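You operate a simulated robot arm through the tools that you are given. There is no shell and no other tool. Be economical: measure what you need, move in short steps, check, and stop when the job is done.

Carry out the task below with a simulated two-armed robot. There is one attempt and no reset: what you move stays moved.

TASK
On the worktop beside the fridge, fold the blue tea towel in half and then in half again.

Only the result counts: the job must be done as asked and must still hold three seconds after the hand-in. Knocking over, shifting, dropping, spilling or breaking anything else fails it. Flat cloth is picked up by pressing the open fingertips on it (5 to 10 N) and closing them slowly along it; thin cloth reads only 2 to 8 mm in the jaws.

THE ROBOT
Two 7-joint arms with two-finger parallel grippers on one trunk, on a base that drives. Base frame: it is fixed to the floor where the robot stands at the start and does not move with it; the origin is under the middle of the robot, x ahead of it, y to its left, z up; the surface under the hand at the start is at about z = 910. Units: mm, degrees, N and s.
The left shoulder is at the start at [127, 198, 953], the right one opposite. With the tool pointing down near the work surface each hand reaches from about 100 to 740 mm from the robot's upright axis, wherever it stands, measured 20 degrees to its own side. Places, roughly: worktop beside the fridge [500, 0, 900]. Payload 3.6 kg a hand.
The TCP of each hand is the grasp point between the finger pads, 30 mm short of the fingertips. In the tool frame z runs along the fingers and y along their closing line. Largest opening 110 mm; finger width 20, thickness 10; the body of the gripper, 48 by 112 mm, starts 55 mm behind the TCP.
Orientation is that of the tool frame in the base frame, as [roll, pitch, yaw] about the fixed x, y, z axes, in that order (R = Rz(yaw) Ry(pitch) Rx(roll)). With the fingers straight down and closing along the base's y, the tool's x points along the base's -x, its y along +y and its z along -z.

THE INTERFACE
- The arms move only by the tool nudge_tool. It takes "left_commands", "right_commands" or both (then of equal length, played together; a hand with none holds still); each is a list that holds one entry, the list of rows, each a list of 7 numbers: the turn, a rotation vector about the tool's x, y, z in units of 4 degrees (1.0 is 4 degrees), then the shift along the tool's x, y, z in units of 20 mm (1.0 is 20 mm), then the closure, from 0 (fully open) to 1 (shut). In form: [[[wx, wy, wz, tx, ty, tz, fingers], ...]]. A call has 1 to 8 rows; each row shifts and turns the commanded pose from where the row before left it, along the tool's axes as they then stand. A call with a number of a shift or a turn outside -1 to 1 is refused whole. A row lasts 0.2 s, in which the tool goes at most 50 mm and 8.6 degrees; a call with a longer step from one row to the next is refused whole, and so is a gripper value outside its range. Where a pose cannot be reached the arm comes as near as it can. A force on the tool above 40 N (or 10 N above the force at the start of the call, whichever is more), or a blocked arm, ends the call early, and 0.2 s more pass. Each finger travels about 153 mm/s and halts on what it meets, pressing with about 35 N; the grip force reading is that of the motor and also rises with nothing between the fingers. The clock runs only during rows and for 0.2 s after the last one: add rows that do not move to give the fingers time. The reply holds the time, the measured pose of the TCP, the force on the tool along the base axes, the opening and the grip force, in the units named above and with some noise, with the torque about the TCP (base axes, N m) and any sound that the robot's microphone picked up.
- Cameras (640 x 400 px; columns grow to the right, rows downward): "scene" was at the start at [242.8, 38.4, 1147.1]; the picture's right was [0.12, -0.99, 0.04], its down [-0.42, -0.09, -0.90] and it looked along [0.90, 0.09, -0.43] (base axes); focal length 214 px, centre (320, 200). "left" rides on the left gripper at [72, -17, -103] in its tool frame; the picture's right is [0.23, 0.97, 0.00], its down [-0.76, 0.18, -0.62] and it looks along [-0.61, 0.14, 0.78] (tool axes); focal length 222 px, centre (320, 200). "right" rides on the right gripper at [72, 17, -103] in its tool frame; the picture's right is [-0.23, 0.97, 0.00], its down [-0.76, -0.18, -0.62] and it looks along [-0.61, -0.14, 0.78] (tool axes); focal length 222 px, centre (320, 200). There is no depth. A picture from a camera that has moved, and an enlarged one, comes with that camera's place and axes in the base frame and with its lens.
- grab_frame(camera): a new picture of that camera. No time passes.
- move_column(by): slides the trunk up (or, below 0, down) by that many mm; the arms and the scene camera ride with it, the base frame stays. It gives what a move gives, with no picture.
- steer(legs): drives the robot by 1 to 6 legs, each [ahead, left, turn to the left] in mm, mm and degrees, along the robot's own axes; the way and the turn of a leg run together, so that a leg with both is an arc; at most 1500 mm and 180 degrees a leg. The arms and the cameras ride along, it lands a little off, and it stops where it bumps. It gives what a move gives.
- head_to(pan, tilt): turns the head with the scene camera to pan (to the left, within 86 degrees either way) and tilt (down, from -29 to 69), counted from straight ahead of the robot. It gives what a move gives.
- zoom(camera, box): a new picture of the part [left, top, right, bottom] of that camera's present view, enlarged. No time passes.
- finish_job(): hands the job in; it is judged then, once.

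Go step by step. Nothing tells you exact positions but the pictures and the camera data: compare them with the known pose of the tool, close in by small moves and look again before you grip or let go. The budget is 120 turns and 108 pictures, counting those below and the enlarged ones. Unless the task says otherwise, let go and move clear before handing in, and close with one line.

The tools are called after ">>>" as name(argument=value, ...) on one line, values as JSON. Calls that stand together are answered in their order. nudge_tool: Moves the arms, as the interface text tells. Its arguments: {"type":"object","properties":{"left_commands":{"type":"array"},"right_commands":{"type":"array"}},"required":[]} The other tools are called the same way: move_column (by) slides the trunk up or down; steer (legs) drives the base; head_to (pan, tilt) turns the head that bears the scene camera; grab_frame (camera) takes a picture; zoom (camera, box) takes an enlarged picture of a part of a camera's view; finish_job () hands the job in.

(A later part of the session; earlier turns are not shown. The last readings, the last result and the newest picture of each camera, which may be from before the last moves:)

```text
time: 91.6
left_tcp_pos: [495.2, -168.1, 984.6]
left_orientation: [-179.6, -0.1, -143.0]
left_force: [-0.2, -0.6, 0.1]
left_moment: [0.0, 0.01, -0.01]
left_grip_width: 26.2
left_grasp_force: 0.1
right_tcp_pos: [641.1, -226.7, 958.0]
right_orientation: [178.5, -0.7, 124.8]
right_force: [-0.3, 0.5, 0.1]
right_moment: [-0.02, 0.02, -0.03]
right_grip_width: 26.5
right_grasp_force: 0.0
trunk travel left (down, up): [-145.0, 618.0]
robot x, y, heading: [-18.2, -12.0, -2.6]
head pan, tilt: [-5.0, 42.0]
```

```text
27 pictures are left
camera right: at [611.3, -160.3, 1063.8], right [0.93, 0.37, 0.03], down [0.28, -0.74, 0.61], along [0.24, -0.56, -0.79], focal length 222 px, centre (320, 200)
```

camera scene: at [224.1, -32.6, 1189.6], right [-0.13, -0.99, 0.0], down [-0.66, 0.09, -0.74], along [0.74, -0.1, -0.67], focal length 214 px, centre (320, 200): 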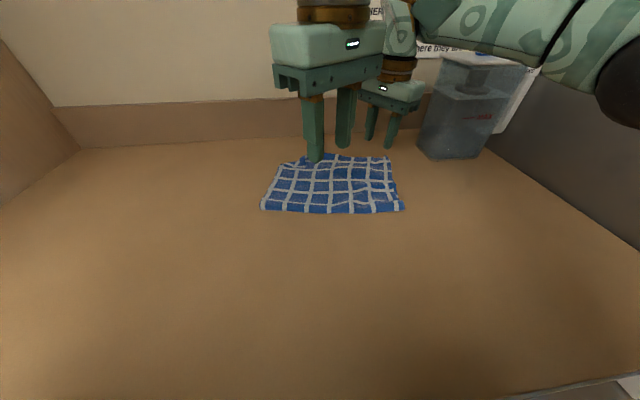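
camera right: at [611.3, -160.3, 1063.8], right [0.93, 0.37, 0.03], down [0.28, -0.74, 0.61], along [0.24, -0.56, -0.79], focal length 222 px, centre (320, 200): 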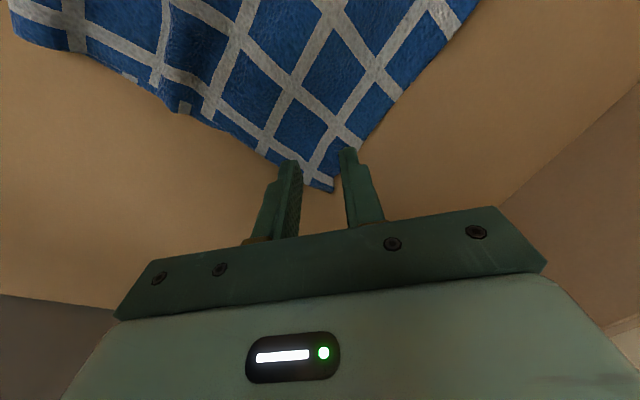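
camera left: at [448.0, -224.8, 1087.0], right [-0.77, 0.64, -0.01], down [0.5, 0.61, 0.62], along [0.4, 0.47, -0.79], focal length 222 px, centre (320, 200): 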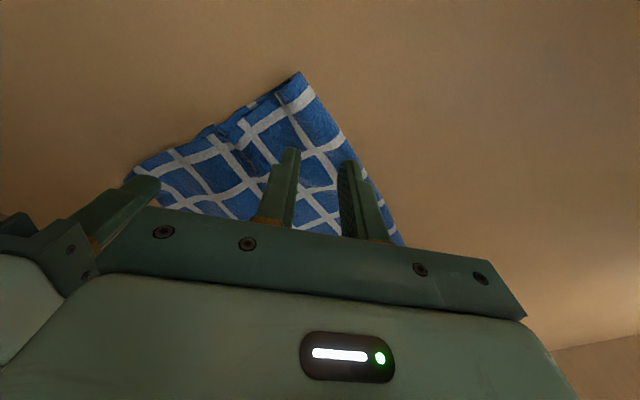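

The left hand falls about 30 mm short of the near corner. I'll raise the hands, shift the base 45 mm to the right, and re-place both.

>>> nudge_tool(right_commands=[[[0, 0, 0, 0, 0, -1, 0.76], [0, 0, 0, 0, 0, -1, 0.76]]])

>>> steer(legs=[[0, -45, 0]])

```text
time: 92.2
left_tcp_pos: [495.3, -168.4, 984.3]
left_orientation: [-179.6, -0.3, -143.0]
left_force: [-0.1, 0.0, 0.4]
left_moment: [0.0, 0.02, 0.02]
left_grip_width: 26.2
left_grasp_force: 0.1
right_tcp_pos: [639.2, -227.6, 997.4]
right_orientation: [178.4, -0.6, 124.8]
right_force: [0.2, 0.6, -0.5]
right_moment: [-0.01, 0.02, -0.01]
right_grip_width: 26.3
right_grasp_force: 0.0
trunk travel left (down, up): [-145.0, 618.0]
robot x, y, heading: [-13.4, -11.6, -2.6]
head pan, tilt: [-5.0, 42.0]
```

```text
time: 93.1
left_tcp_pos: [495.6, -215.0, 982.4]
left_orientation: [-179.8, -0.3, -143.0]
left_force: [1.4, -0.5, 0.6]
left_moment: [0.01, 0.0, 0.03]
left_grip_width: 26.3
left_grasp_force: 0.0
right_tcp_pos: [639.1, -275.3, 995.8]
right_orientation: [178.4, -0.9, 124.8]
right_force: [-0.4, -0.6, 0.4]
right_moment: [0.0, 0.04, 0.0]
right_grip_width: 26.2
right_grasp_force: 0.1
trunk travel left (down, up): [-145.0, 618.0]
robot x, y, heading: [-17.3, -58.0, -2.6]
head pan, tilt: [-5.0, 42.0]
```

The shift worked. I'll put both hands over their corners again, just above the cloth.

>>> nudge_tool(left_commands=[[[0, 0, 0, -0.38, 0.28, 0, 0.76], [0, 0, 0, -0.38, 0.27, 0, 0.76], [0, 0, 0, 0, 0, 0.45, 0.76], [0, 0, 0, 0, 0, 0.45, 0.76], [0, 0, 0, 0, 0, 0.3, 0.76], [0, 0, 0, 0, 0, 0, 0.76]]], right_commands=[[[0, 0, 0, 0.95, 0.73, 0, 0.76], [0, 0, 0, 0.96, 0.73, 0, 0.76], [0, 0, 0, 0, 0, 0.7, 0.76], [0, 0, 0, 0, 0, 0.7, 0.76], [0, 0, 0, 0, 0, 0.5, 0.76], [0, 0, 0, 0, 0, 0, 0.76]]])

>>> zoom(camera="left", box=[200, 0, 440, 240])

>>> zoom(camera="right", box=[200, 60, 440, 240])

```text
time: 94.5
left_tcp_pos: [500.9, -196.7, 958.0]
left_orientation: [-179.8, -0.4, -143.1]
left_force: [0.0, -0.1, -0.5]
left_moment: [0.02, 0.01, 0.02]
left_grip_width: 26.2
left_grasp_force: 0.0
right_tcp_pos: [641.2, -226.1, 958.6]
right_orientation: [178.4, -0.8, 124.8]
right_force: [0.0, 0.4, -0.2]
right_moment: [0.01, -0.03, 0.0]
right_grip_width: 26.4
right_grasp_force: 0.0
trunk travel left (down, up): [-145.0, 618.0]
robot x, y, heading: [-19.0, -56.8, -2.8]
head pan, tilt: [-5.0, 42.0]
```

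```text
1.67 times, centred on (320, 120) of left
camera zoom: at [454.0, -253.8, 1061.5], right [-0.77, 0.64, 0.0], down [0.5, 0.6, 0.62], along [0.4, 0.47, -0.79], focal length 370 px, centre (320, 333)
```

zoom: 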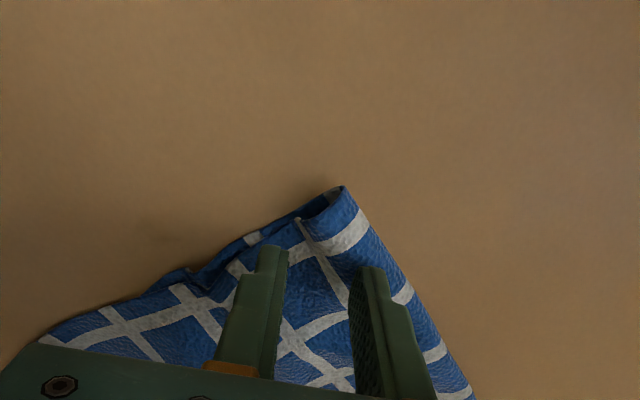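

```text
2.22 times, centred on (320, 150) of right
camera zoom: at [613.1, -159.3, 1063.9], right [0.93, 0.37, 0.02], down [0.28, -0.74, 0.61], along [0.24, -0.56, -0.79], focal length 494 px, centre (320, 311)
```

zoom: 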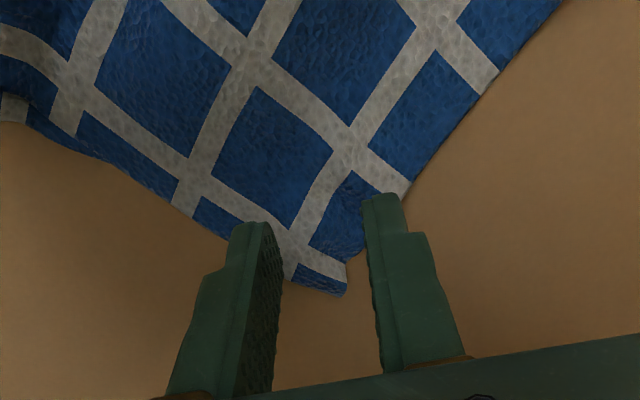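

The left hand is well placed on the double-layer corner. The right sits too close to the tip of the top layer, so I'll move it about 27 mm inward to catch both layers and then approach contact.

>>> nudge_tool(left_commands=[[[0, 0, 0, 0.15, 0, 0, 0.72], [0, 0, 0, 0.15, 0, 0, 0.72], [0, 0, 0, 0, 0, 0.3, 0.72], [0, 0, 0, 0, 0, 0.3, 0.72], [0, 0, 0, 0, 0, 0.1, 0.72], [0, 0, 0, 0, 0, 0, 0.72]]], right_commands=[[[0, 0, 0, 0.68, 0, 0, 0.69], [0, 0, 0, 0.68, 0, 0, 0.69], [0, 0, 0, 0, 0, 0.3, 0.69], [0, 0, 0, 0, 0, 0.3, 0.69], [0, 0, 0, 0, 0, 0.12, 0.69], [0, 0, 0, 0, 0, 0, 0.69]]])

```text
time: 95.9
left_tcp_pos: [496.0, -199.6, 945.1]
left_orientation: [-179.7, -0.2, -143.0]
left_force: [-0.2, -0.1, 2.2]
left_moment: [0.0, -0.01, 0.02]
left_grip_width: 31.0
left_grasp_force: 0.1
right_tcp_pos: [626.8, -203.0, 945.8]
right_orientation: [178.4, -0.8, 124.7]
right_force: [0.7, -0.6, 0.3]
right_moment: [0.0, 0.01, -0.03]
right_grip_width: 34.0
right_grasp_force: 0.0
trunk travel left (down, up): [-145.0, 618.0]
robot x, y, heading: [-19.1, -54.5, -2.4]
head pan, tilt: [-5.0, 42.0]
```

>>> nudge_tool(left_commands=[[[0, 0, 0, 0, 0, 0.08, 0.72], [0, 0, 0, 0, 0, 0.04, 0.72], [0, 0, 0, 0, 0, 0, 0.72]]], right_commands=[[[0, 0, 0, 0, 0, 0.1, 0.69], [0, 0, 0, 0, 0, 0.06, 0.69], [0, 0, 0, 0, 0, 0, 0.69]]])

```text
time: 96.7
left_tcp_pos: [495.4, -200.8, 941.7]
left_orientation: [-179.8, -0.4, -143.0]
left_force: [0.1, 0.7, 5.0]
left_moment: [-0.04, -0.06, -0.01]
left_grip_width: 30.3
left_grasp_force: 0.0
right_tcp_pos: [626.6, -202.2, 943.0]
right_orientation: [178.4, -0.7, 124.7]
right_force: [0.4, -0.8, 5.5]
right_moment: [-0.04, 0.1, 0.04]
right_grip_width: 33.9
right_grasp_force: 0.0
trunk travel left (down, up): [-145.0, 618.0]
robot x, y, heading: [-15.4, -60.7, -2.6]
head pan, tilt: [-5.0, 42.0]
```

Both hands press with about 5 N. I'll add a little more force and close slowly.

>>> nudge_tool(left_commands=[[[0, 0, 0, 0, 0, 0.06, 0.73], [0, 0, 0, 0, 0, 0, 0.75], [0, 0, 0, 0, 0, 0, 0.77], [0, 0, 0, 0, 0, 0, 0.79], [0, 0, 0, 0, 0, 0, 0.82], [0, 0, 0, 0, 0, 0, 0.84], [0, 0, 0, 0, 0, 0, 0.86]]], right_commands=[[[0, 0, 0, 0, 0, 0.05, 0.7], [0, 0, 0, 0, 0, 0, 0.72], [0, 0, 0, 0, 0, 0, 0.75], [0, 0, 0, 0, 0, 0, 0.78], [0, 0, 0, 0, 0, 0, 0.81], [0, 0, 0, 0, 0, 0, 0.83], [0, 0, 0, 0, 0, 0, 0.86]]])

>>> nudge_tool(left_commands=[[[0, 0, 0, 0, 0, 0, 0.89], [0, 0, 0, 0, 0, 0, 0.92], [0, 0, 0, 0, 0, 0, 0.95], [0, 0, 0, 0, 0, 0, 1], [0, 0, 0, 0, 0, 0, 1], [0, 0, 0, 0, 0, 0, 1]]], right_commands=[[[0, 0, 0, 0, 0, 0, 0.89], [0, 0, 0, 0, 0, 0, 0.92], [0, 0, 0, 0, 0, 0, 0.95], [0, 0, 0, 0, 0, 0, 1], [0, 0, 0, 0, 0, 0, 1], [0, 0, 0, 0, 0, 0, 1]]])

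```text
time: 98.3
left_tcp_pos: [493.9, -199.1, 941.5]
left_orientation: [-179.6, -0.3, -143.1]
left_force: [-0.3, 1.9, 19.4]
left_moment: [0.01, -0.12, 0.01]
left_grip_width: 13.9
left_grasp_force: 0.0
right_tcp_pos: [625.0, -202.5, 942.3]
right_orientation: [178.4, -0.6, 124.8]
right_force: [0.9, -0.7, 5.8]
right_moment: [-0.01, 0.08, 0.0]
right_grip_width: 14.9
right_grasp_force: 0.0
trunk travel left (down, up): [-145.0, 618.0]
robot x, y, heading: [-16.2, -57.3, -2.8]
head pan, tilt: [-5.0, 42.0]
```

```text
time: 99.7
left_tcp_pos: [495.2, -200.7, 941.6]
left_orientation: [-179.7, -0.3, -143.0]
left_force: [2.6, -1.5, 28.2]
left_moment: [-0.09, -0.26, -0.04]
left_grip_width: 3.0
left_grasp_force: 34.9
right_tcp_pos: [625.3, -202.7, 941.6]
right_orientation: [178.4, -0.8, 124.8]
right_force: [-0.4, 0.5, 0.5]
right_moment: [0.0, 0.02, 0.01]
right_grip_width: 0.2
right_grasp_force: 35.3
trunk travel left (down, up): [-145.0, 618.0]
robot x, y, heading: [-19.7, -57.1, -2.6]
head pan, tilt: [-5.0, 42.0]
```

The left has both layers (3.0 mm), but the right slipped off (0.2 mm). I'll relieve the left, reopen the right and press it again a bit harder.

>>> nudge_tool(left_commands=[[[0, 0, 0, 0, 0, -0.12, 1], [0, 0, 0, 0, 0, 0, 1], [0, 0, 0, 0, 0, 0, 1], [0, 0, 0, 0, 0, 0, 1], [0, 0, 0, 0, 0, 0, 1]]], right_commands=[[[0, 0, 0, 0, 0, -0.4, 1], [0, 0, 0, 0.1, 0, 0, 0.75], [0, 0, 0, 0, 0, 0, 0.65], [0, 0, 0, 0, 0, 0.4, 0.65], [0, 0, 0, 0, 0, 0.06, 0.65]]])

>>> zoom(camera="right", box=[160, 20, 480, 240])

```text
time: 100.9
left_tcp_pos: [493.9, -199.1, 943.7]
left_orientation: [-179.7, -0.2, -143.1]
left_force: [0.5, 0.3, 0.8]
left_moment: [-0.02, -0.01, -0.03]
left_grip_width: 2.9
left_grasp_force: 35.3
right_tcp_pos: [624.8, -200.8, 942.4]
right_orientation: [178.2, -0.7, 124.8]
right_force: [0.2, -2.5, 22.0]
right_moment: [-0.36, 0.52, 0.1]
right_grip_width: 38.6
right_grasp_force: 0.4
trunk travel left (down, up): [-145.0, 618.0]
robot x, y, heading: [-13.1, -56.6, -2.8]
head pan, tilt: [-5.0, 42.0]
```

```text
1.82 times, centred on (320, 130) of right
camera zoom: at [595.7, -134.5, 1047.6], right [0.93, 0.37, 0.03], down [0.28, -0.75, 0.61], along [0.24, -0.56, -0.79], focal length 404 px, centre (320, 327)
```

zoom: 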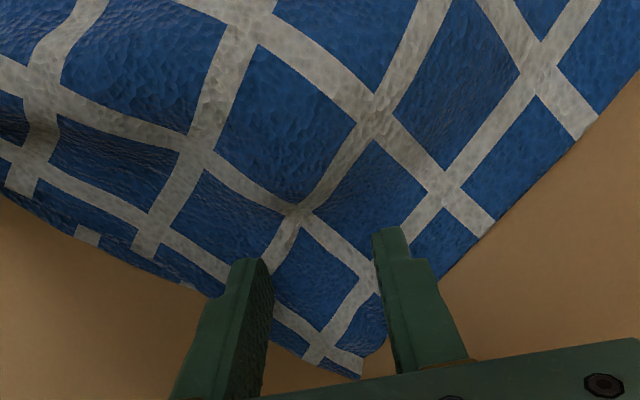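

The right hand is tilted about 1.8°, so one finger presses alone. I'll level it and set a moderate force.

>>> nudge_tool(right_commands=[[[0, 0, 0, 0, 0, -0.15, 0.65], [0.45, 0, 0, 0, 0, 0, 0.65], [0, 0, 0, 0, 0, 0.1, 0.65], [0, 0, 0, 0, 0, 0, 0.65]]])

```text
time: 101.9
left_tcp_pos: [495.2, -198.4, 943.2]
left_orientation: [-179.7, -0.2, -143.0]
left_force: [0.0, 0.3, 0.1]
left_moment: [-0.01, 0.0, -0.03]
left_grip_width: 3.0
left_grasp_force: 34.9
right_tcp_pos: [626.6, -199.6, 941.8]
right_orientation: [-179.8, -0.8, 124.7]
right_force: [1.2, 0.9, 11.9]
right_moment: [-0.1, 0.27, -0.02]
right_grip_width: 37.8
right_grasp_force: 0.2
trunk travel left (down, up): [-145.0, 618.0]
robot x, y, heading: [-15.4, -58.9, -2.7]
head pan, tilt: [-5.0, 42.0]
```

The force is now 12 N and more even. I'll close the right hand slowly.

>>> nudge_tool(right_commands=[[[0.1, 0, 0, 0, 0, 0, 0.68], [0, 0, 0, 0, 0, 0, 0.71], [0, 0, 0, 0, 0, 0, 0.74], [0, 0, 0, 0, 0, 0, 0.77], [0, 0, 0, 0, 0, 0, 0.8], [0, 0, 0, 0, 0, 0, 0.83], [0, 0, 0, 0, 0, 0, 0.86]]])

>>> nudge_tool(right_commands=[[[0, 0, 0, 0, 0, 0, 0.89], [0, 0, 0, 0, 0, 0, 0.92], [0, 0, 0, 0, 0, 0, 0.95], [0, 0, 0, 0, 0, 0, 1], [0, 0, 0, 0, 0, 0, 1], [0, 0, 0, 0, 0, 0, 1]]])

>>> zoom(camera="right", box=[160, 20, 480, 240])

```text
time: 103.5
left_tcp_pos: [495.2, -198.5, 943.3]
left_orientation: [-179.7, -0.3, -143.0]
left_force: [2.0, -0.7, 1.3]
left_moment: [0.02, -0.06, -0.02]
left_grip_width: 2.8
left_grasp_force: 34.7
right_tcp_pos: [624.8, -201.1, 941.1]
right_orientation: [-179.4, -0.8, 124.7]
right_force: [-1.4, 1.6, 12.4]
right_moment: [0.02, 0.19, -0.03]
right_grip_width: 15.4
right_grasp_force: 0.2
trunk travel left (down, up): [-145.0, 618.0]
robot x, y, heading: [-14.3, -57.7, -2.8]
head pan, tilt: [-5.0, 42.0]
```

```text
time: 104.9
left_tcp_pos: [496.1, -199.8, 943.1]
left_orientation: [-179.7, -0.3, -143.0]
left_force: [6.5, 0.6, 0.7]
left_moment: [-0.01, -0.23, 0.0]
left_grip_width: 2.8
left_grasp_force: 35.4
right_tcp_pos: [625.3, -201.0, 942.6]
right_orientation: [-179.3, -0.8, 124.8]
right_force: [-8.1, 0.2, 12.6]
right_moment: [0.03, 0.4, 0.0]
right_grip_width: 2.1
right_grasp_force: 34.8
trunk travel left (down, up): [-145.0, 618.0]
robot x, y, heading: [-14.2, -54.6, -2.7]
head pan, tilt: [-5.0, 42.0]
```

```text
1.82 times, centred on (320, 130) of right
camera zoom: at [599.0, -132.1, 1046.2], right [0.93, 0.37, -0.01], down [0.3, -0.73, 0.61], along [0.22, -0.58, -0.79], focal length 404 px, centre (320, 327)
```

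zoom: 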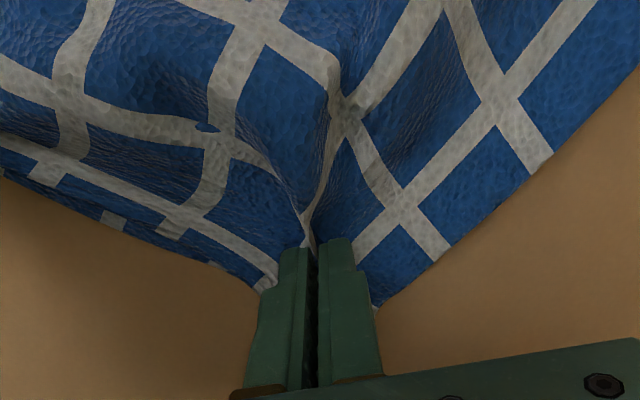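

The right reads 2.1 mm, so it may hold only the top layer there. I'll ease the hands together slightly, lift both 40 mm and check.

>>> nudge_tool(left_commands=[[[0, 0, 0, -0.1, 0.05, -0.5, 1], [0, 0, 0, -0.15, 0.1, -0.5, 1], [0, 0, 0, -0.15, 0.1, -0.5, 1], [0, 0, 0, -0.15, 0.1, -0.5, 1], [0, 0, 0, 0, 0, 0, 1]]], right_commands=[[[0, 0, 0, 0.2, 0, -0.5, 1], [0, 0, 0, 0.2, 0, -0.5, 1], [0, 0, 0, 0.2, 0, -0.5, 1], [0, 0, 0, 0.2, 0, -0.5, 1], [0, 0, 0, 0, 0, 0, 1]]])

>>> grab_frame(camera="right")

>>> zoom(camera="scene", box=[200, 100, 424, 240])

```text
time: 106.1
left_tcp_pos: [499.1, -188.3, 983.8]
left_orientation: [-179.7, -0.2, -143.1]
left_force: [0.0, 0.9, -0.1]
left_moment: [-0.02, -0.01, -0.02]
left_grip_width: 2.7
left_grasp_force: 35.5
right_tcp_pos: [616.6, -186.9, 980.4]
right_orientation: [-179.4, -0.8, 124.7]
right_force: [-0.5, -0.7, -0.1]
right_moment: [0.01, 0.0, 0.02]
right_grip_width: 2.2
right_grasp_force: 35.2
trunk travel left (down, up): [-145.0, 618.0]
robot x, y, heading: [-15.5, -56.7, -2.6]
head pan, tilt: [-5.0, 42.0]
```

```text
22 pictures are left
camera right: at [591.6, -118.8, 1085.9], right [0.93, 0.37, -0.01], down [0.3, -0.73, 0.61], along [0.22, -0.58, -0.79], focal length 222 px, centre (320, 200)
```

right: 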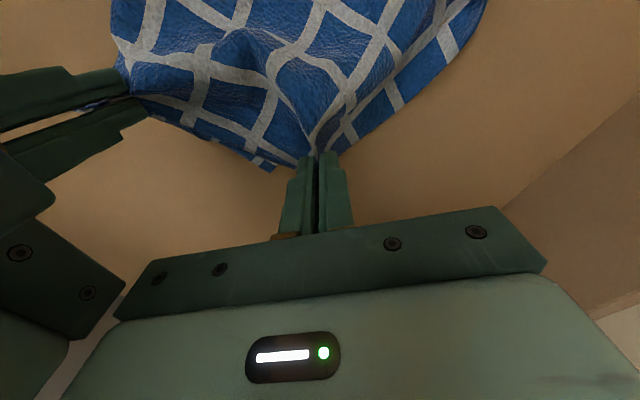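

```text
2.86 times, centred on (312, 170) of scene
camera zoom: at [224.7, -78.7, 1189.0], right [-0.13, -0.99, 0.0], down [-0.66, 0.09, -0.74], along [0.74, -0.1, -0.67], focal length 613 px, centre (343, 286)
```

zoom: 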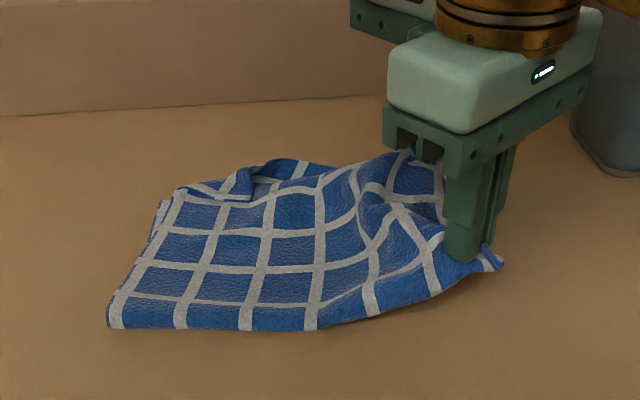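

I can't yet tell whether the lower layer came up at the far corner. I'll lift further while moving a little left and look again.

>>> nudge_tool(left_commands=[[[0, 0, 0, -0.35, 0.4, -0.5, 1], [0, 0, 0, -0.35, 0.4, -0.5, 1], [0, 0, 0, -0.35, 0.4, -0.5, 1], [0, 0, 0, -0.35, 0.4, -0.4, 1], [0, 0, 0, 0, 0, 0, 1]]], right_commands=[[[0, 0, 0, 0.36, 0.37, -0.5, 1], [0, 0, 0, 0.36, 0.37, -0.5, 1], [0, 0, 0, 0.36, 0.37, -0.5, 1], [0, 0, 0, 0.36, 0.37, -0.4, 1], [0, 0, 0, 0, 0, 0, 1]]])

>>> grab_frame(camera="right")

>>> grab_frame(camera="left")

```text
time: 107.3
left_tcp_pos: [504.6, -145.3, 1021.7]
left_orientation: [-179.6, -0.3, -143.0]
left_force: [-0.4, 0.0, 1.1]
left_moment: [0.0, -0.01, -0.04]
left_grip_width: 2.8
left_grasp_force: 35.0
right_tcp_pos: [626.9, -148.2, 1019.3]
right_orientation: [-179.4, -0.9, 124.7]
right_force: [0.2, -0.1, -0.7]
right_moment: [0.0, -0.02, 0.02]
right_grip_width: 1.9
right_grasp_force: 34.7
trunk travel left (down, up): [-145.0, 618.0]
robot x, y, heading: [-16.0, -53.3, -2.7]
head pan, tilt: [-5.0, 42.0]
```

```text
20 pictures are left
camera right: at [601.0, -79.0, 1124.3], right [0.93, 0.37, -0.01], down [0.3, -0.73, 0.61], along [0.22, -0.57, -0.79], focal length 222 px, centre (320, 200)
```

right: 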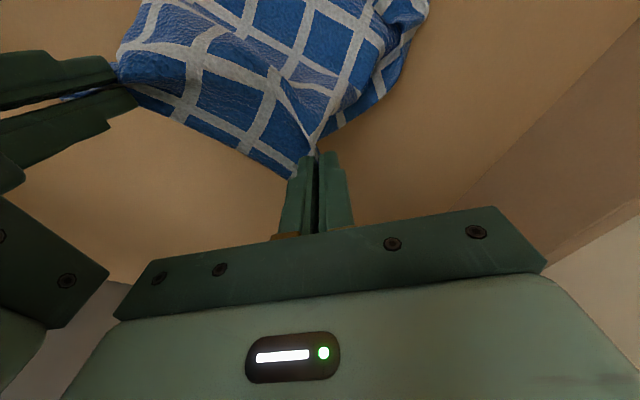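

```text
19 pictures are left
camera left: at [456.4, -201.3, 1124.2], right [-0.77, 0.64, 0.0], down [0.5, 0.6, 0.62], along [0.4, 0.47, -0.79], focal length 222 px, centre (320, 200)
```

left: 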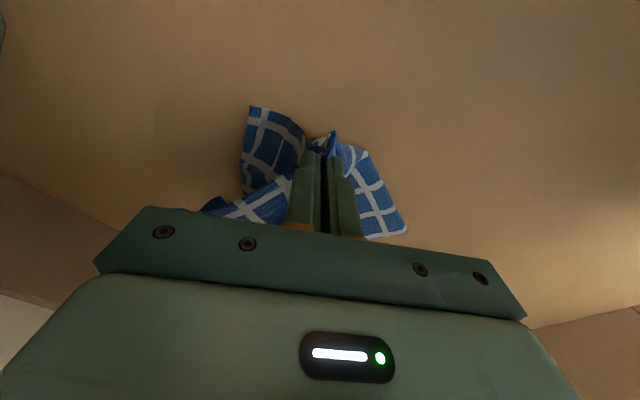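

The original lower layer trails at its far corner, but it becomes the uppermost layer after this fold, so I can pull that corner straight afterwards. I'll carry both hands left over the towel and descend partway.

>>> nudge_tool(left_commands=[[[0, 0, 0, -0.7, 0.72, -0.2, 1], [0, 0, 0, -0.7, 0.72, -0.1, 1], [0, 0, 0, -0.7, 0.72, 0, 1], [0, 0, 0, -0.7, 0.72, 0.1, 1], [0, 0, 0, -0.7, 0.72, 0.3, 1], [0, 0, 0, -0.7, 0.72, 0.4, 1], [0, 0, 0, -0.7, 0.72, 0.5, 1], [0, 0, 0, -0.7, 0.72, 0.6, 1]]], right_commands=[[[0, 0, 0, 0.525, 0.485, -0.2, 1], [0, 0, 0, 0.525, 0.485, -0.1, 1], [0, 0, 0, 0.525, 0.485, 0, 1], [0, 0, 0, 0.525, 0.485, 0.1, 1], [0, 0, 0, 0.525, 0.485, 0.3, 1], [0, 0, 0, 0.525, 0.485, 0.4, 1], [0, 0, 0, 0.525, 0.485, 0.5, 1], [0, 0, 0, 0.525, 0.485, 0.6, 1]]])

>>> zoom(camera="scene", box=[160, 100, 384, 240])

```text
time: 109.1
left_tcp_pos: [525.2, 16.1, 988.4]
left_orientation: [-179.8, -0.4, -143.0]
left_force: [0.2, 0.3, -0.4]
left_moment: [-0.05, -0.03, -0.02]
left_grip_width: 2.7
left_grasp_force: 35.1
right_tcp_pos: [619.7, -34.3, 992.6]
right_orientation: [-179.5, -0.8, 124.7]
right_force: [-0.5, 0.8, 1.2]
right_moment: [-0.02, 0.06, -0.03]
right_grip_width: 1.9
right_grasp_force: 35.0
right hand out of reach, approached as far as the arm can: row 5, 6, 7, 8
trunk travel left (down, up): [-145.0, 618.0]
robot x, y, heading: [-19.0, -56.0, -2.6]
head pan, tilt: [-5.0, 42.0]
```

```text
2.86 times, centred on (272, 170) of scene
camera zoom: at [224.8, -78.3, 1188.9], right [-0.13, -0.99, 0.0], down [-0.66, 0.09, -0.74], along [0.74, -0.1, -0.67], focal length 613 px, centre (457, 286)
```

zoom: 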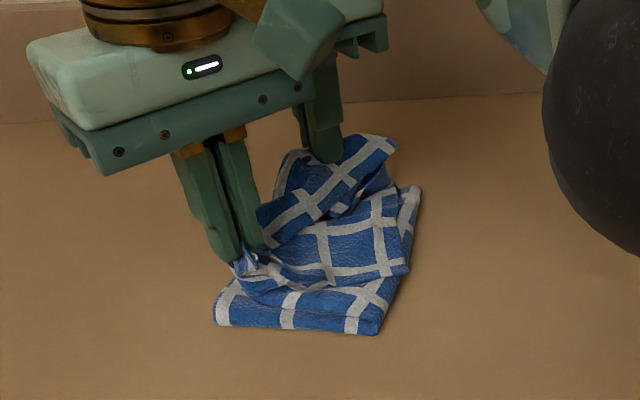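

The fold is going over well. The right hand is 23 mm short, so I'll tilt it forward for reach, then lower both hands onto the stack.

>>> nudge_tool(left_commands=[[[0, 0, 0, 0, 0, 0, 1], [0, 0, 0, 0, 0, 0, 1], [0, 0, 0, 0, 0, 0, 1], [0, 0, 0, 0, 0, 0.45, 1], [0, 0, 0, 0, 0, 0.45, 1], [0, 0, 0, 0, 0, 0.45, 1], [0, 0, 0, 0, 0, 0.4, 1], [0, 0, 0, 0, 0, 0, 1]]], right_commands=[[[-0.82, -0.57, 0, 0, 0, 0, 1], [-0.82, -0.57, 0, 0, 0, 0, 1], [-0.82, -0.57, 0, 0, 0, 0, 1], [0, 0, 0, -0.11, 0.15, 0.52, 1], [0, 0, 0, -0.11, 0.15, 0.52, 1], [0, 0, 0, -0.1, 0.15, 0.52, 1], [0, 0, 0, -0.1, 0.15, 0.5, 1], [0, 0, 0, 0, 0, 0, 1]]])

>>> zoom(camera="scene", box=[160, 100, 384, 240])

```text
time: 110.9
left_tcp_pos: [523.7, 13.1, 952.5]
left_orientation: [-179.7, -0.3, -143.0]
left_force: [4.9, -1.6, 0.4]
left_moment: [-0.1, -0.17, -0.03]
left_grip_width: 2.6
left_grasp_force: 34.6
right_tcp_pos: [638.5, -35.1, 955.1]
right_orientation: [170.9, 6.0, 124.3]
right_force: [-6.0, 1.9, -0.3]
right_moment: [0.08, 0.22, -0.04]
right_grip_width: 2.2
right_grasp_force: 34.8
trunk travel left (down, up): [-145.0, 618.0]
robot x, y, heading: [-18.0, -53.7, -2.7]
head pan, tilt: [-5.0, 42.0]
```

```text
2.86 times, centred on (272, 170) of scene
camera zoom: at [224.8, -78.7, 1188.9], right [-0.13, -0.99, 0.0], down [-0.66, 0.09, -0.74], along [0.74, -0.1, -0.67], focal length 613 px, centre (457, 286)
```

zoom: 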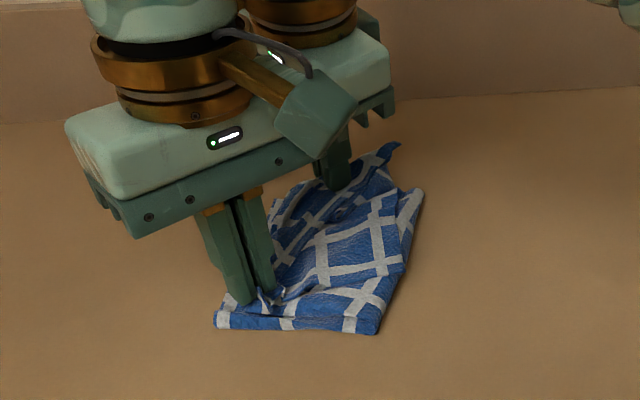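

Both hands are down near the left edge. I'll release slowly and raise the hands to look.

>>> nudge_tool(left_commands=[[[0, 0, 0, 0, 0, 0.15, 1], [0, 0, 0, 0, 0, 0, 0.92], [0, 0, 0, 0, 0, 0, 0.85], [0, 0, 0, 0, 0, 0, 0.8], [0, 0, 0, 0, 0, -0.5, 0.78], [0, 0, 0, 0, 0, -1, 0.78], [0, 0, 0, 0, 0, -1, 0.78], [0, 0, 0, 0, 0, -1, 0.78]]], right_commands=[[[0, 0, 0, 0, 0, 0.15, 1], [0, 0, 0, 0, 0, 0, 0.92], [0, 0, 0, 0, 0, 0, 0.85], [0, 0, 0, 0, 0, 0, 0.8], [0, 0, 0, 0, 0, -0.5, 0.78], [0, 0, 0, 0, 0, -1, 0.78], [0, 0, 0, 0, 0, -1, 0.78], [0, 0, 0, 0, 0, -1, 0.78]]])

>>> nudge_tool(left_commands=[[[0, 0, 0, -0.8, 0.9, -0.5, 0.78], [0, 0, 0, -0.8, 0.9, -0.5, 0.78], [0, 0, 0, -0.4, 1, -0.5, 0.78], [0, 0, 0, 0, 1, 0, 0.78], [0, 0, 0, 0, 1, 0, 0.78], [0, 0, 0, 0, 1, 0, 0.78], [0, 0, 0, 0, 1, 0, 0.78], [0, 0, 0, 0, 1, 0, 0.78]]], right_commands=[[[0, 0, 0, -0.6, -0.6, -0.5, 0.78], [0, 0, 0, -0.6, -0.6, -0.5, 0.78], [0, 0, 0, -0.6, -0.6, 0, 0.78], [0, 0, 0, -0.6, -0.6, 0, 0.78], [0, 0, 0, -0.6, -0.6, 0, 0.78], [0, 0, 0, -0.6, -0.6, 0, 0.78], [0, 0, 0, 0, 0, 0, 0.78], [0, 0, 0, 0, 0, 0, 0.78]]])

>>> zoom(camera="scene", box=[180, 110, 372, 230])

>>> grab_frame(camera="right")

```text
time: 112.7
left_tcp_pos: [522.0, 13.1, 1021.0]
left_orientation: [-179.9, -0.3, -143.5]
left_force: [-0.7, 0.0, -0.1]
left_moment: [0.01, 0.0, -0.02]
left_grip_width: 24.6
left_grasp_force: 0.0
right_tcp_pos: [627.7, -38.4, 1021.0]
right_orientation: [170.7, 5.9, 123.8]
right_force: [0.3, 1.3, 0.2]
right_moment: [-0.01, -0.02, -0.04]
right_grip_width: 24.2
right_grasp_force: 0.0
trunk travel left (down, up): [-145.0, 618.0]
robot x, y, heading: [-16.2, -57.1, -2.7]
head pan, tilt: [-5.0, 42.0]
```

```text
time: 113.0
left_tcp_pos: [519.4, 16.4, 1023.9]
left_orientation: [180.0, -0.6, -144.3]
left_force: [-2.8, 1.0, -1.1]
left_moment: [-0.13, -0.23, 0.11]
left_grip_width: 24.1
left_grasp_force: 0.0
right_tcp_pos: [625.7, -40.6, 1024.2]
right_orientation: [170.4, 6.1, 123.5]
right_force: [1.7, -0.6, 1.6]
right_moment: [0.19, 0.32, -0.15]
right_grip_width: 24.2
right_grasp_force: 0.0
trunk travel left (down, up): [-145.0, 618.0]
robot x, y, heading: [-12.4, -57.4, -2.7]
head pan, tilt: [-5.0, 42.0]
stopped in row 1 (left hand): the force on the tool passed its limit at 83 N (the readings are from after the stop); the commanded pose is now the measured one
```

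```text
3.33 times, centred on (276, 170) of scene
camera zoom: at [224.8, -78.6, 1188.9], right [-0.13, -0.99, 0.0], down [-0.66, 0.09, -0.74], along [0.74, -0.1, -0.67], focal length 715 px, centre (467, 300)
```

zoom: 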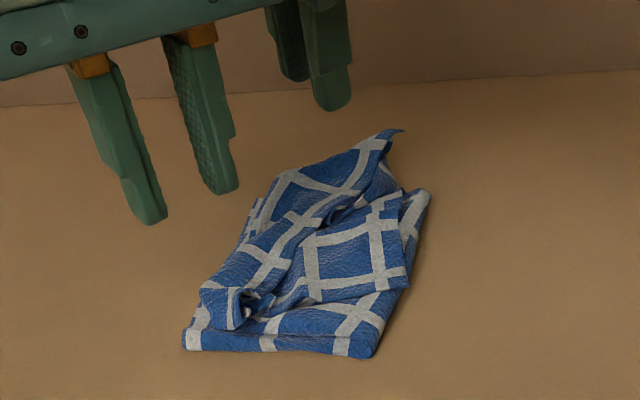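

```text
15 pictures are left
camera right: at [579.4, 28.9, 1120.0], right [0.92, 0.36, 0.18], down [0.15, -0.73, 0.66], along [0.37, -0.58, -0.73], focal length 222 px, centre (320, 200)
```

right: 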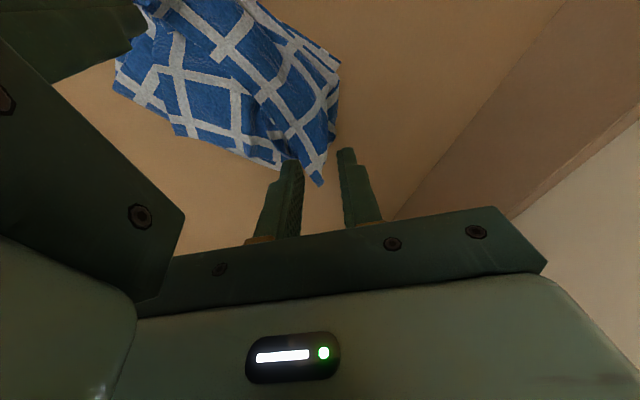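

The hands' bodies touched each other. I'll separate them by moving the left back towards the robot and the right to the right, then assess the stack.

>>> nudge_tool(left_commands=[[[0, 0, 0, 0.6, 0.45, -0.3, 0.78], [0, 0, 0, 0.6, 0.45, -0.3, 0.78], [0, 0, 0, 0.6, 0.45, 0, 0.78], [0, 0, 0, 0.6, 0.45, 0, 0.78], [0, 0, 0, -0.2, 1, 0, 0.78], [0, 0, 0, -0.2, 1, 0, 0.78], [0, 0, 0, -0.2, 1, 0, 0.78], [0, 0, 0, -0.2, 1, 0, 0.78]]], right_commands=[[[0, 0, 0, 0, 0, 0, 0.78], [0, 0, 0, 0, 0, 0, 0.78], [0, 0, 0, -0.6, -0.5, -0.3, 0.78], [0, 0, 0, -0.6, -0.5, -0.3, 0.78], [0, 0, 0, -0.7, -0.6, 0, 0.78], [0, 0, 0, -0.7, -0.6, 0, 0.78], [0, 0, 0, -0.7, -0.6, 0, 0.78], [0, 0, 0, -0.7, -0.6, 0, 0.78]]])

>>> nudge_tool(left_commands=[[[0, 0, 0, -0.7, 0.7, 0, 0.78], [0, 0, 0, -0.7, 0.7, 0, 0.78], [0, 0, 0, -0.7, 0.7, 0, 0.78], [0, 0, 0, 0, 0, 0, 0.78]]], right_commands=[[[0, 0, 0, -0.7, -0.6, 0, 0.78], [0, 0, 0, -0.7, -0.6, 0, 0.78], [0, 0, 0, -0.7, -0.6, 0, 0.78], [0, 0, 0, 0, 0, 0, 0.78]]])

>>> zoom(camera="scene", box=[204, 120, 332, 220])

>>> grab_frame(camera="right")

```text
time: 114.8
left_tcp_pos: [426.4, 94.4, 1037.5]
left_orientation: [-180.0, -0.7, -144.3]
left_force: [-0.2, -0.3, 0.4]
left_moment: [-0.02, -0.01, 0.04]
left_grip_width: 23.9
left_grasp_force: 0.0
right_tcp_pos: [613.0, -145.4, 1033.3]
right_orientation: [170.6, 6.1, 123.5]
right_force: [-0.4, 0.7, -0.4]
right_moment: [0.02, -0.01, 0.01]
right_grip_width: 24.1
right_grasp_force: 0.0
trunk travel left (down, up): [-145.0, 618.0]
robot x, y, heading: [-14.6, -60.5, -2.4]
head pan, tilt: [-5.0, 42.0]
```

```text
time: 115.8
left_tcp_pos: [435.7, 151.4, 1038.3]
left_orientation: [180.0, -0.7, -144.4]
left_force: [-0.5, -0.3, -0.1]
left_moment: [0.04, -0.01, -0.04]
left_grip_width: 24.4
left_grasp_force: 0.1
right_tcp_pos: [604.6, -199.5, 1030.7]
right_orientation: [170.6, 6.0, 123.5]
right_force: [0.4, 0.0, -0.3]
right_moment: [-0.01, -0.02, 0.03]
right_grip_width: 24.2
right_grasp_force: 0.2
trunk travel left (down, up): [-145.0, 618.0]
robot x, y, heading: [-16.4, -54.8, -2.7]
head pan, tilt: [-5.0, 42.0]
```

```text
4.00 times, centred on (268, 170) of scene
camera zoom: at [224.8, -78.7, 1188.9], right [-0.13, -0.99, 0.0], down [-0.66, 0.09, -0.74], along [0.74, -0.1, -0.67], focal length 858 px, centre (528, 320)
```

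zoom: 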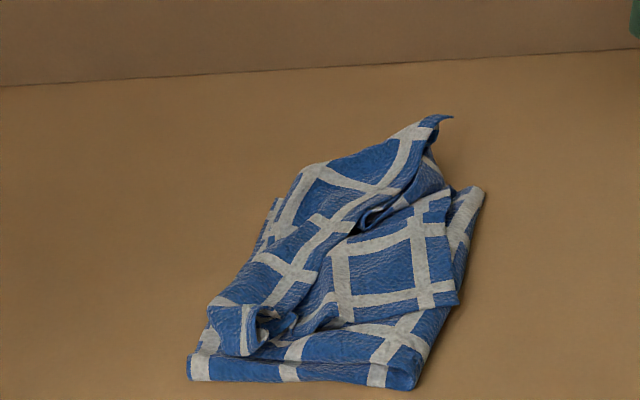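

```text
13 pictures are left
camera right: at [558.6, -130.1, 1128.4], right [0.92, 0.36, 0.18], down [0.15, -0.73, 0.66], along [0.37, -0.58, -0.73], focal length 222 px, centre (320, 200)
```

right: 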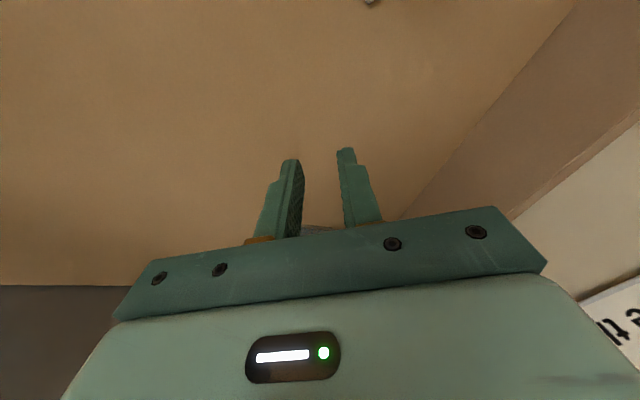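

The stack is roughly a quarter, but two far corners flopped back: the inner sheet's corner stands up near [650, −80], and the outer sheet's corner lies near [528, −86]. I'll start with the inner flap: the right hand will straddle it from above.

>>> nudge_tool(right_commands=[[[-0.41, -0.28, 0, 0.725, 0.87, 0.3, 0.5], [-0.41, -0.28, 0, 0.725, 0.87, 0.3, 0.5], [-0.41, -0.28, 0, 0.725, 0.87, 0.3, 0.5], [0, 0, 0, 0.725, 0.87, 0.3, 0.5], [0, 0, 0, 0.725, 0.87, 0.3, 0.5], [0, 0, 0, 0.725, 0.87, 0.3, 0.5], [0, 0, 0, 0, 0, 0, 0.5]]])

>>> zoom(camera="right", box=[120, 0, 480, 225])

```text
time: 117.4
left_tcp_pos: [437.1, 151.6, 1036.3]
left_orientation: [-180.0, -0.7, -144.2]
left_force: [0.3, 0.0, -0.4]
left_moment: [-0.03, 0.0, -0.02]
left_grip_width: 24.5
left_grasp_force: 0.0
right_tcp_pos: [652.2, -69.5, 1006.4]
right_orientation: [165.6, 9.4, 122.8]
right_force: [0.3, 0.5, 0.3]
right_moment: [0.0, -0.02, 0.02]
right_grip_width: 55.0
right_grasp_force: 0.0
trunk travel left (down, up): [-145.0, 618.0]
robot x, y, heading: [-14.5, -53.5, -2.8]
head pan, tilt: [-5.0, 42.0]
```

```text
1.78 times, centred on (300, 112) of right
camera zoom: at [595.7, 1.1, 1098.1], right [0.89, 0.36, 0.28], down [0.08, -0.73, 0.68], along [0.44, -0.58, -0.68], focal length 395 px, centre (356, 356)
```

zoom: 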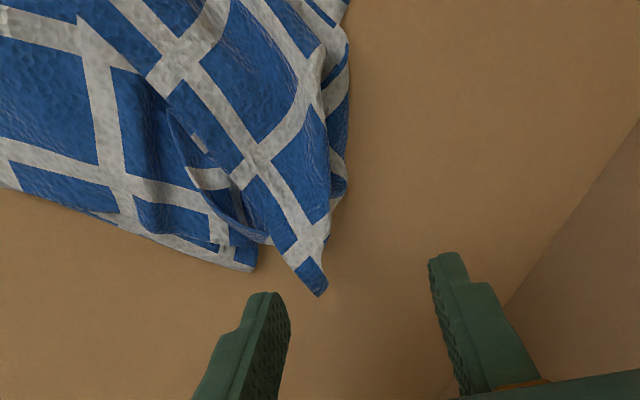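

The flap's tip is at about [655, −88, 952]. I'll shift back a little and lower the open fingers around it, then close.

>>> nudge_tool(right_commands=[[[0, 0, 0, 0.55, -0.54, 0, 0.5], [0, 0, 0, 0.55, -0.54, 0.3, 0.5], [0, 0, 0, 0, 0, 0.6, 0.5], [0, 0, 0, 0, 0, 0.6, 0.5], [0, 0, 0, 0, 0, 0.3, 0.5], [0, 0, 0, 0, 0, 0, 0.5]]])

>>> zoom(camera="right", box=[120, 0, 480, 225])

```text
time: 118.8
left_tcp_pos: [436.5, 152.4, 1036.4]
left_orientation: [179.9, -0.7, -144.4]
left_force: [-0.1, 0.0, 1.0]
left_moment: [-0.04, 0.01, 0.0]
left_grip_width: 24.3
left_grasp_force: 0.1
right_tcp_pos: [633.7, -63.5, 961.2]
right_orientation: [165.5, 9.5, 122.8]
right_force: [0.4, 0.0, 0.2]
right_moment: [-0.02, -0.01, -0.02]
right_grip_width: 54.9
right_grasp_force: 0.1
trunk travel left (down, up): [-145.0, 618.0]
robot x, y, heading: [-18.2, -54.4, -2.7]
head pan, tilt: [-5.0, 42.0]
```

```text
1.78 times, centred on (300, 112) of right
camera zoom: at [577.6, 7.3, 1054.3], right [0.89, 0.36, 0.28], down [0.08, -0.73, 0.68], along [0.44, -0.58, -0.68], focal length 395 px, centre (356, 356)
```

zoom: 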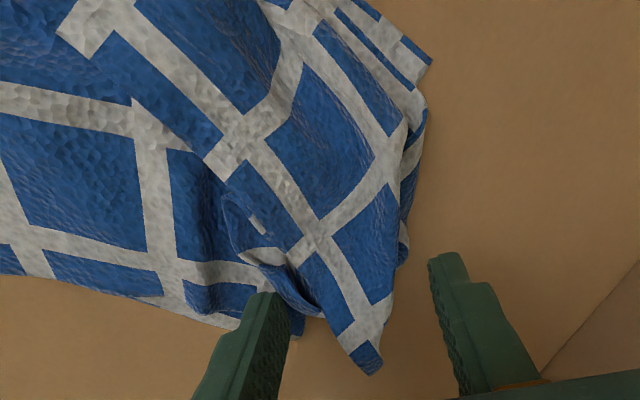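

The flap lies between the fingers. I'll close on it.

>>> nudge_tool(right_commands=[[[0, 0, 0, 0, 0, 0.15, 0.55], [0, 0, 0, 0, 0, 0.1, 0.62], [0, 0, 0, 0, 0, 0, 0.7], [0, 0, 0, 0, 0, 0, 0.78], [0, 0, 0, 0, 0, 0, 0.86], [0, 0, 0, 0, 0, 0, 0.94], [0, 0, 0, 0, 0, 0, 1], [0, 0, 0, 0, 0, 0, 1]]])

>>> zoom(camera="right", box=[120, 0, 480, 225])

```text
time: 120.6
left_tcp_pos: [435.9, 150.9, 1037.6]
left_orientation: [-180.0, -0.7, -144.3]
left_force: [0.4, 0.4, -0.1]
left_moment: [-0.02, 0.01, 0.02]
left_grip_width: 24.2
left_grasp_force: 0.2
right_tcp_pos: [634.5, -61.8, 957.6]
right_orientation: [165.7, 9.4, 122.8]
right_force: [-0.9, -0.2, -0.1]
right_moment: [-0.01, 0.04, -0.01]
right_grip_width: 3.5
right_grasp_force: 35.1
trunk travel left (down, up): [-145.0, 618.0]
robot x, y, heading: [-16.0, -53.8, -2.8]
head pan, tilt: [-5.0, 42.0]
```

```text
1.78 times, centred on (300, 112) of right
camera zoom: at [578.7, 7.5, 1049.6], right [0.89, 0.36, 0.28], down [0.08, -0.73, 0.68], along [0.44, -0.58, -0.68], focal length 395 px, centre (356, 356)
```

zoom: 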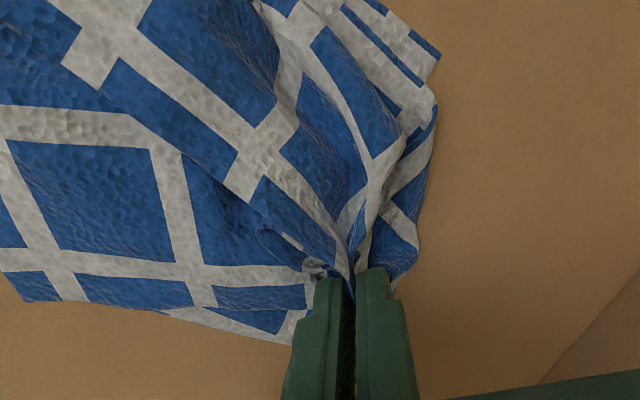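

The flap is gripped (3.5 mm). I'll lift it, carry it over to the far-left corner and lower it.

>>> nudge_tool(right_commands=[[[0, 0, 0, 0.07, 0.3, -0.63, 1], [0, 0, 0, 0.07, 0.3, -0.63, 1], [0, 0, 0, 0.07, 0.3, -0.63, 1], [0, 0, 0, 0.52, 0.47, 0.03, 1], [0, 0, 0, 0.52, 0.47, 0.03, 1], [0, 0, 0, 0.52, 0.47, 0.03, 1], [0, 0, 0, 0.52, 0.47, 0.03, 1], [0, 0, 0, 0, 0, 0, 1]]])

>>> nudge_tool(right_commands=[[[0, 0, 0, 0.18, -0.08, 0.61, 1], [0, 0, 0, 0.18, -0.08, 0.61, 1], [0, 0, 0, 0.18, -0.08, 0.61, 1], [0, 0, 0, 0, 0, 0, 1]]])

>>> zoom(camera="scene", box=[204, 120, 332, 220])

```text
time: 122.4
left_tcp_pos: [435.0, 151.8, 1037.1]
left_orientation: [-180.0, -0.7, -144.2]
left_force: [-0.4, 0.7, -0.4]
left_moment: [-0.01, -0.01, -0.01]
left_grip_width: 24.3
left_grasp_force: 0.0
right_tcp_pos: [644.1, 5.6, 998.0]
right_orientation: [165.5, 9.4, 122.9]
right_force: [-0.5, 0.0, 0.0]
right_moment: [0.0, 0.02, 0.0]
right_grip_width: 3.5
right_grasp_force: 34.9
trunk travel left (down, up): [-145.0, 618.0]
robot x, y, heading: [-18.5, -59.1, -3.0]
head pan, tilt: [-5.0, 42.0]
```

```text
time: 123.4
left_tcp_pos: [434.6, 150.9, 1036.9]
left_orientation: [-180.0, -0.6, -144.3]
left_force: [0.9, -0.1, 0.1]
left_moment: [0.02, -0.02, 0.01]
left_grip_width: 23.8
left_grasp_force: 0.2
right_tcp_pos: [644.9, 13.0, 960.3]
right_orientation: [165.5, 9.4, 122.8]
right_force: [0.4, -0.3, 1.1]
right_moment: [-0.01, -0.01, 0.04]
right_grip_width: 3.6
right_grasp_force: 34.7
trunk travel left (down, up): [-145.0, 618.0]
robot x, y, heading: [-20.9, -59.0, -2.7]
head pan, tilt: [-5.0, 42.0]
```

```text
4.00 times, centred on (268, 170) of scene
camera zoom: at [224.8, -78.5, 1188.9], right [-0.13, -0.99, 0.0], down [-0.66, 0.09, -0.74], along [0.74, -0.1, -0.67], focal length 858 px, centre (528, 320)
```

zoom: 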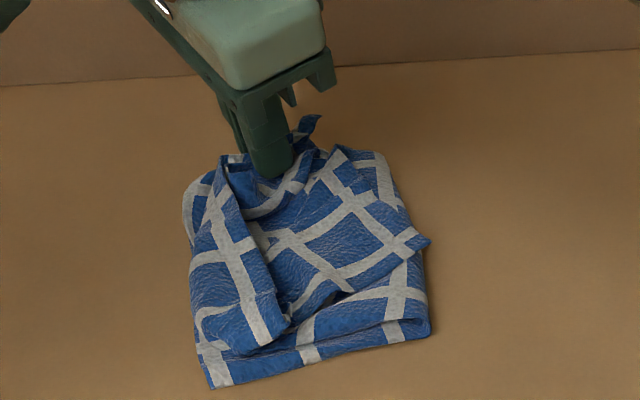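

The stack is now compact, roughly a quarter-size square. I'll lower slightly, release, raise clear to the right and look.

>>> nudge_tool(right_commands=[[[0, 0, 0, 0.05, 0, 0.35, 1], [0, 0, 0, 0, 0, 0, 0.92], [0, 0, 0, 0, 0, 0, 0.84], [0, 0, 0, 0, 0, 0, 0.78], [0, 0, 0, 0, 0, -0.6, 0.78], [0, 0, 0, 0, 0, -1, 0.78], [0, 0, 0, 0, 0, -1, 0.78], [0, 0, 0, 0, 0, -1, 0.78]]])

>>> nudge_tool(right_commands=[[[0, 0, 0, -0.7, -0.6, -0.3, 0.78], [0, 0, 0, -0.7, -0.6, -0.3, 0.78], [0, 0, 0, -0.7, -0.6, 0, 0.78], [0, 0, 0, -0.7, -0.6, 0, 0.78], [0, 0, 0, -0.7, -0.6, 0, 0.78], [0, 0, 0, -0.7, -0.6, 0, 0.78], [0, 0, 0, -0.7, -0.6, 0, 0.78], [0, 0, 0, -0.7, -0.6, 0, 0.78]]])

>>> zoom(camera="scene", box=[204, 120, 332, 220])

```text
time: 125.2
left_tcp_pos: [436.7, 150.9, 1038.5]
left_orientation: [-180.0, -0.7, -144.3]
left_force: [0.9, -0.2, -0.5]
left_moment: [-0.02, 0.02, 0.01]
left_grip_width: 24.1
left_grasp_force: 0.0
right_tcp_pos: [625.1, 13.0, 1022.0]
right_orientation: [165.6, 9.2, 122.8]
right_force: [0.8, 0.0, -0.2]
right_moment: [0.01, 0.01, 0.03]
right_grip_width: 24.6
right_grasp_force: 0.1
trunk travel left (down, up): [-145.0, 618.0]
robot x, y, heading: [-20.1, -58.4, -3.0]
head pan, tilt: [-5.0, 42.0]
```

```text
time: 127.0
left_tcp_pos: [435.7, 151.0, 1036.6]
left_orientation: [179.9, -0.6, -144.4]
left_force: [-0.5, 1.3, 0.4]
left_moment: [-0.03, -0.01, 0.0]
left_grip_width: 24.3
left_grasp_force: 0.1
right_tcp_pos: [606.4, -134.9, 1028.4]
right_orientation: [165.5, 9.4, 122.8]
right_force: [1.1, 0.1, 0.3]
right_moment: [-0.04, 0.03, 0.02]
right_grip_width: 24.2
right_grasp_force: 0.0
trunk travel left (down, up): [-145.0, 618.0]
robot x, y, heading: [-18.0, -59.4, -2.9]
head pan, tilt: [-5.0, 42.0]
```

```text
4.00 times, centred on (268, 170) of scene
camera zoom: at [224.8, -79.0, 1188.9], right [-0.13, -0.99, 0.0], down [-0.66, 0.09, -0.74], along [0.74, -0.1, -0.67], focal length 858 px, centre (528, 320)
```

zoom: 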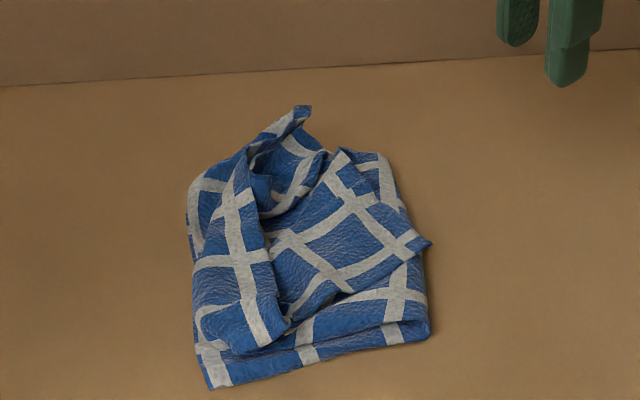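

The stack is compact, about 165 × 115 mm, but the top sheet's corner near [569, −75] is still turned back. I'll clear the right hand, turn the left hand and bring it over that corner.

>>> nudge_tool(left_commands=[[[0, 0, -1, 0, 0, 0, 0.7], [0, 0, -1, 0, 0, 0, 0.7], [0, 0, -1, 0, 0, 0, 0.7], [0, 0, -1, 0, 0, 0, 0.7], [0, 0, -1, 0, 0, 0, 0.7]]], right_commands=[[[0, 0, 0, -0.7, -0.6, 0, 0.78], [0, 0, 0, -0.7, -0.6, 0, 0.78], [0, 0, 0, -0.7, -0.6, 0, 0.78], [0, 0, 0, -0.7, -0.6, 0, 0.78], [0, 0, 0, -0.7, -0.6, 0, 0.78]]])

>>> nudge_tool(left_commands=[[[0, 0, -1, 0, 0, 0, 0.7], [0, 0, -1, 0, 0, 0, 0.7], [0, 0, -1, 0, 0, 0, 0.7], [0, 0, -1, 0, 0, 0, 0.7], [0, 0, -1, 0, 0, 0, 0.7]]], right_commands=[[[0, 0, 0, 0, -1, 0, 0.78], [0, 0, 0, 0, -1, 0, 0.78], [0, 0, 0, 0, -1, 0, 0.78], [0, 0, 0, 0, -1, 0, 0.78], [0, 0, 0, 0, -1, 0, 0.78]]])

>>> nudge_tool(left_commands=[[[0, 0, 0, 0.82, -0.9, 0, 0.7], [0, 0, 0, 0.82, -0.9, 0, 0.7], [0, 0, 0, 0.82, -0.9, 0, 0.7], [0, 0, 0, 0.82, -0.9, 0, 0.7], [0, 0, 0, 0.82, -0.9, 0, 0.7], [0, 0, 0, 0.82, -0.9, 0, 0.7], [0, 0, 0, 0.82, -0.9, 0, 0.7]]])

```text
time: 128.2
left_tcp_pos: [434.7, 151.2, 1037.4]
left_orientation: [179.6, -0.7, -124.2]
left_force: [0.7, -0.2, 1.0]
left_moment: [-0.01, -0.02, 0.0]
left_grip_width: 33.0
left_grasp_force: 0.0
right_tcp_pos: [594.9, -226.3, 1024.7]
right_orientation: [165.7, 9.3, 122.8]
right_force: [-0.3, -0.6, 0.4]
right_moment: [0.01, -0.04, 0.01]
right_grip_width: 24.1
right_grasp_force: 0.1
trunk travel left (down, up): [-145.0, 618.0]
robot x, y, heading: [-18.0, -53.4, -2.8]
head pan, tilt: [-5.0, 42.0]
```

```text
time: 129.6
left_tcp_pos: [428.3, 178.8, 1040.8]
left_orientation: [-179.9, -0.8, -102.5]
left_force: [0.1, -0.4, 0.1]
left_moment: [-0.01, -0.02, -0.02]
left_grip_width: 32.9
left_grasp_force: 0.1
right_tcp_pos: [521.7, -251.9, 1010.6]
right_orientation: [165.2, 10.3, 124.5]
right_force: [0.2, 0.6, -0.4]
right_moment: [-0.01, 0.0, -0.02]
right_grip_width: 24.2
right_grasp_force: 0.1
trunk travel left (down, up): [-145.0, 618.0]
robot x, y, heading: [-9.1, -51.0, -1.1]
head pan, tilt: [-5.0, 42.0]
stopped in row 5 (left hand): the arm was blocked; the commanded pose is now the measured one
```

```text
time: 131.2
left_tcp_pos: [527.6, 38.5, 1044.8]
left_orientation: [-179.7, -0.7, -102.5]
left_force: [0.2, 0.0, 0.3]
left_moment: [0.0, 0.03, -0.04]
left_grip_width: 32.9
left_grasp_force: 0.0
right_tcp_pos: [521.9, -252.5, 1010.1]
right_orientation: [165.2, 10.3, 124.5]
right_force: [0.2, 0.4, 0.2]
right_moment: [0.0, -0.01, 0.05]
right_grip_width: 24.2
right_grasp_force: 0.1
trunk travel left (down, up): [-145.0, 618.0]
robot x, y, heading: [-9.9, -51.9, -1.4]
head pan, tilt: [-5.0, 42.0]
```

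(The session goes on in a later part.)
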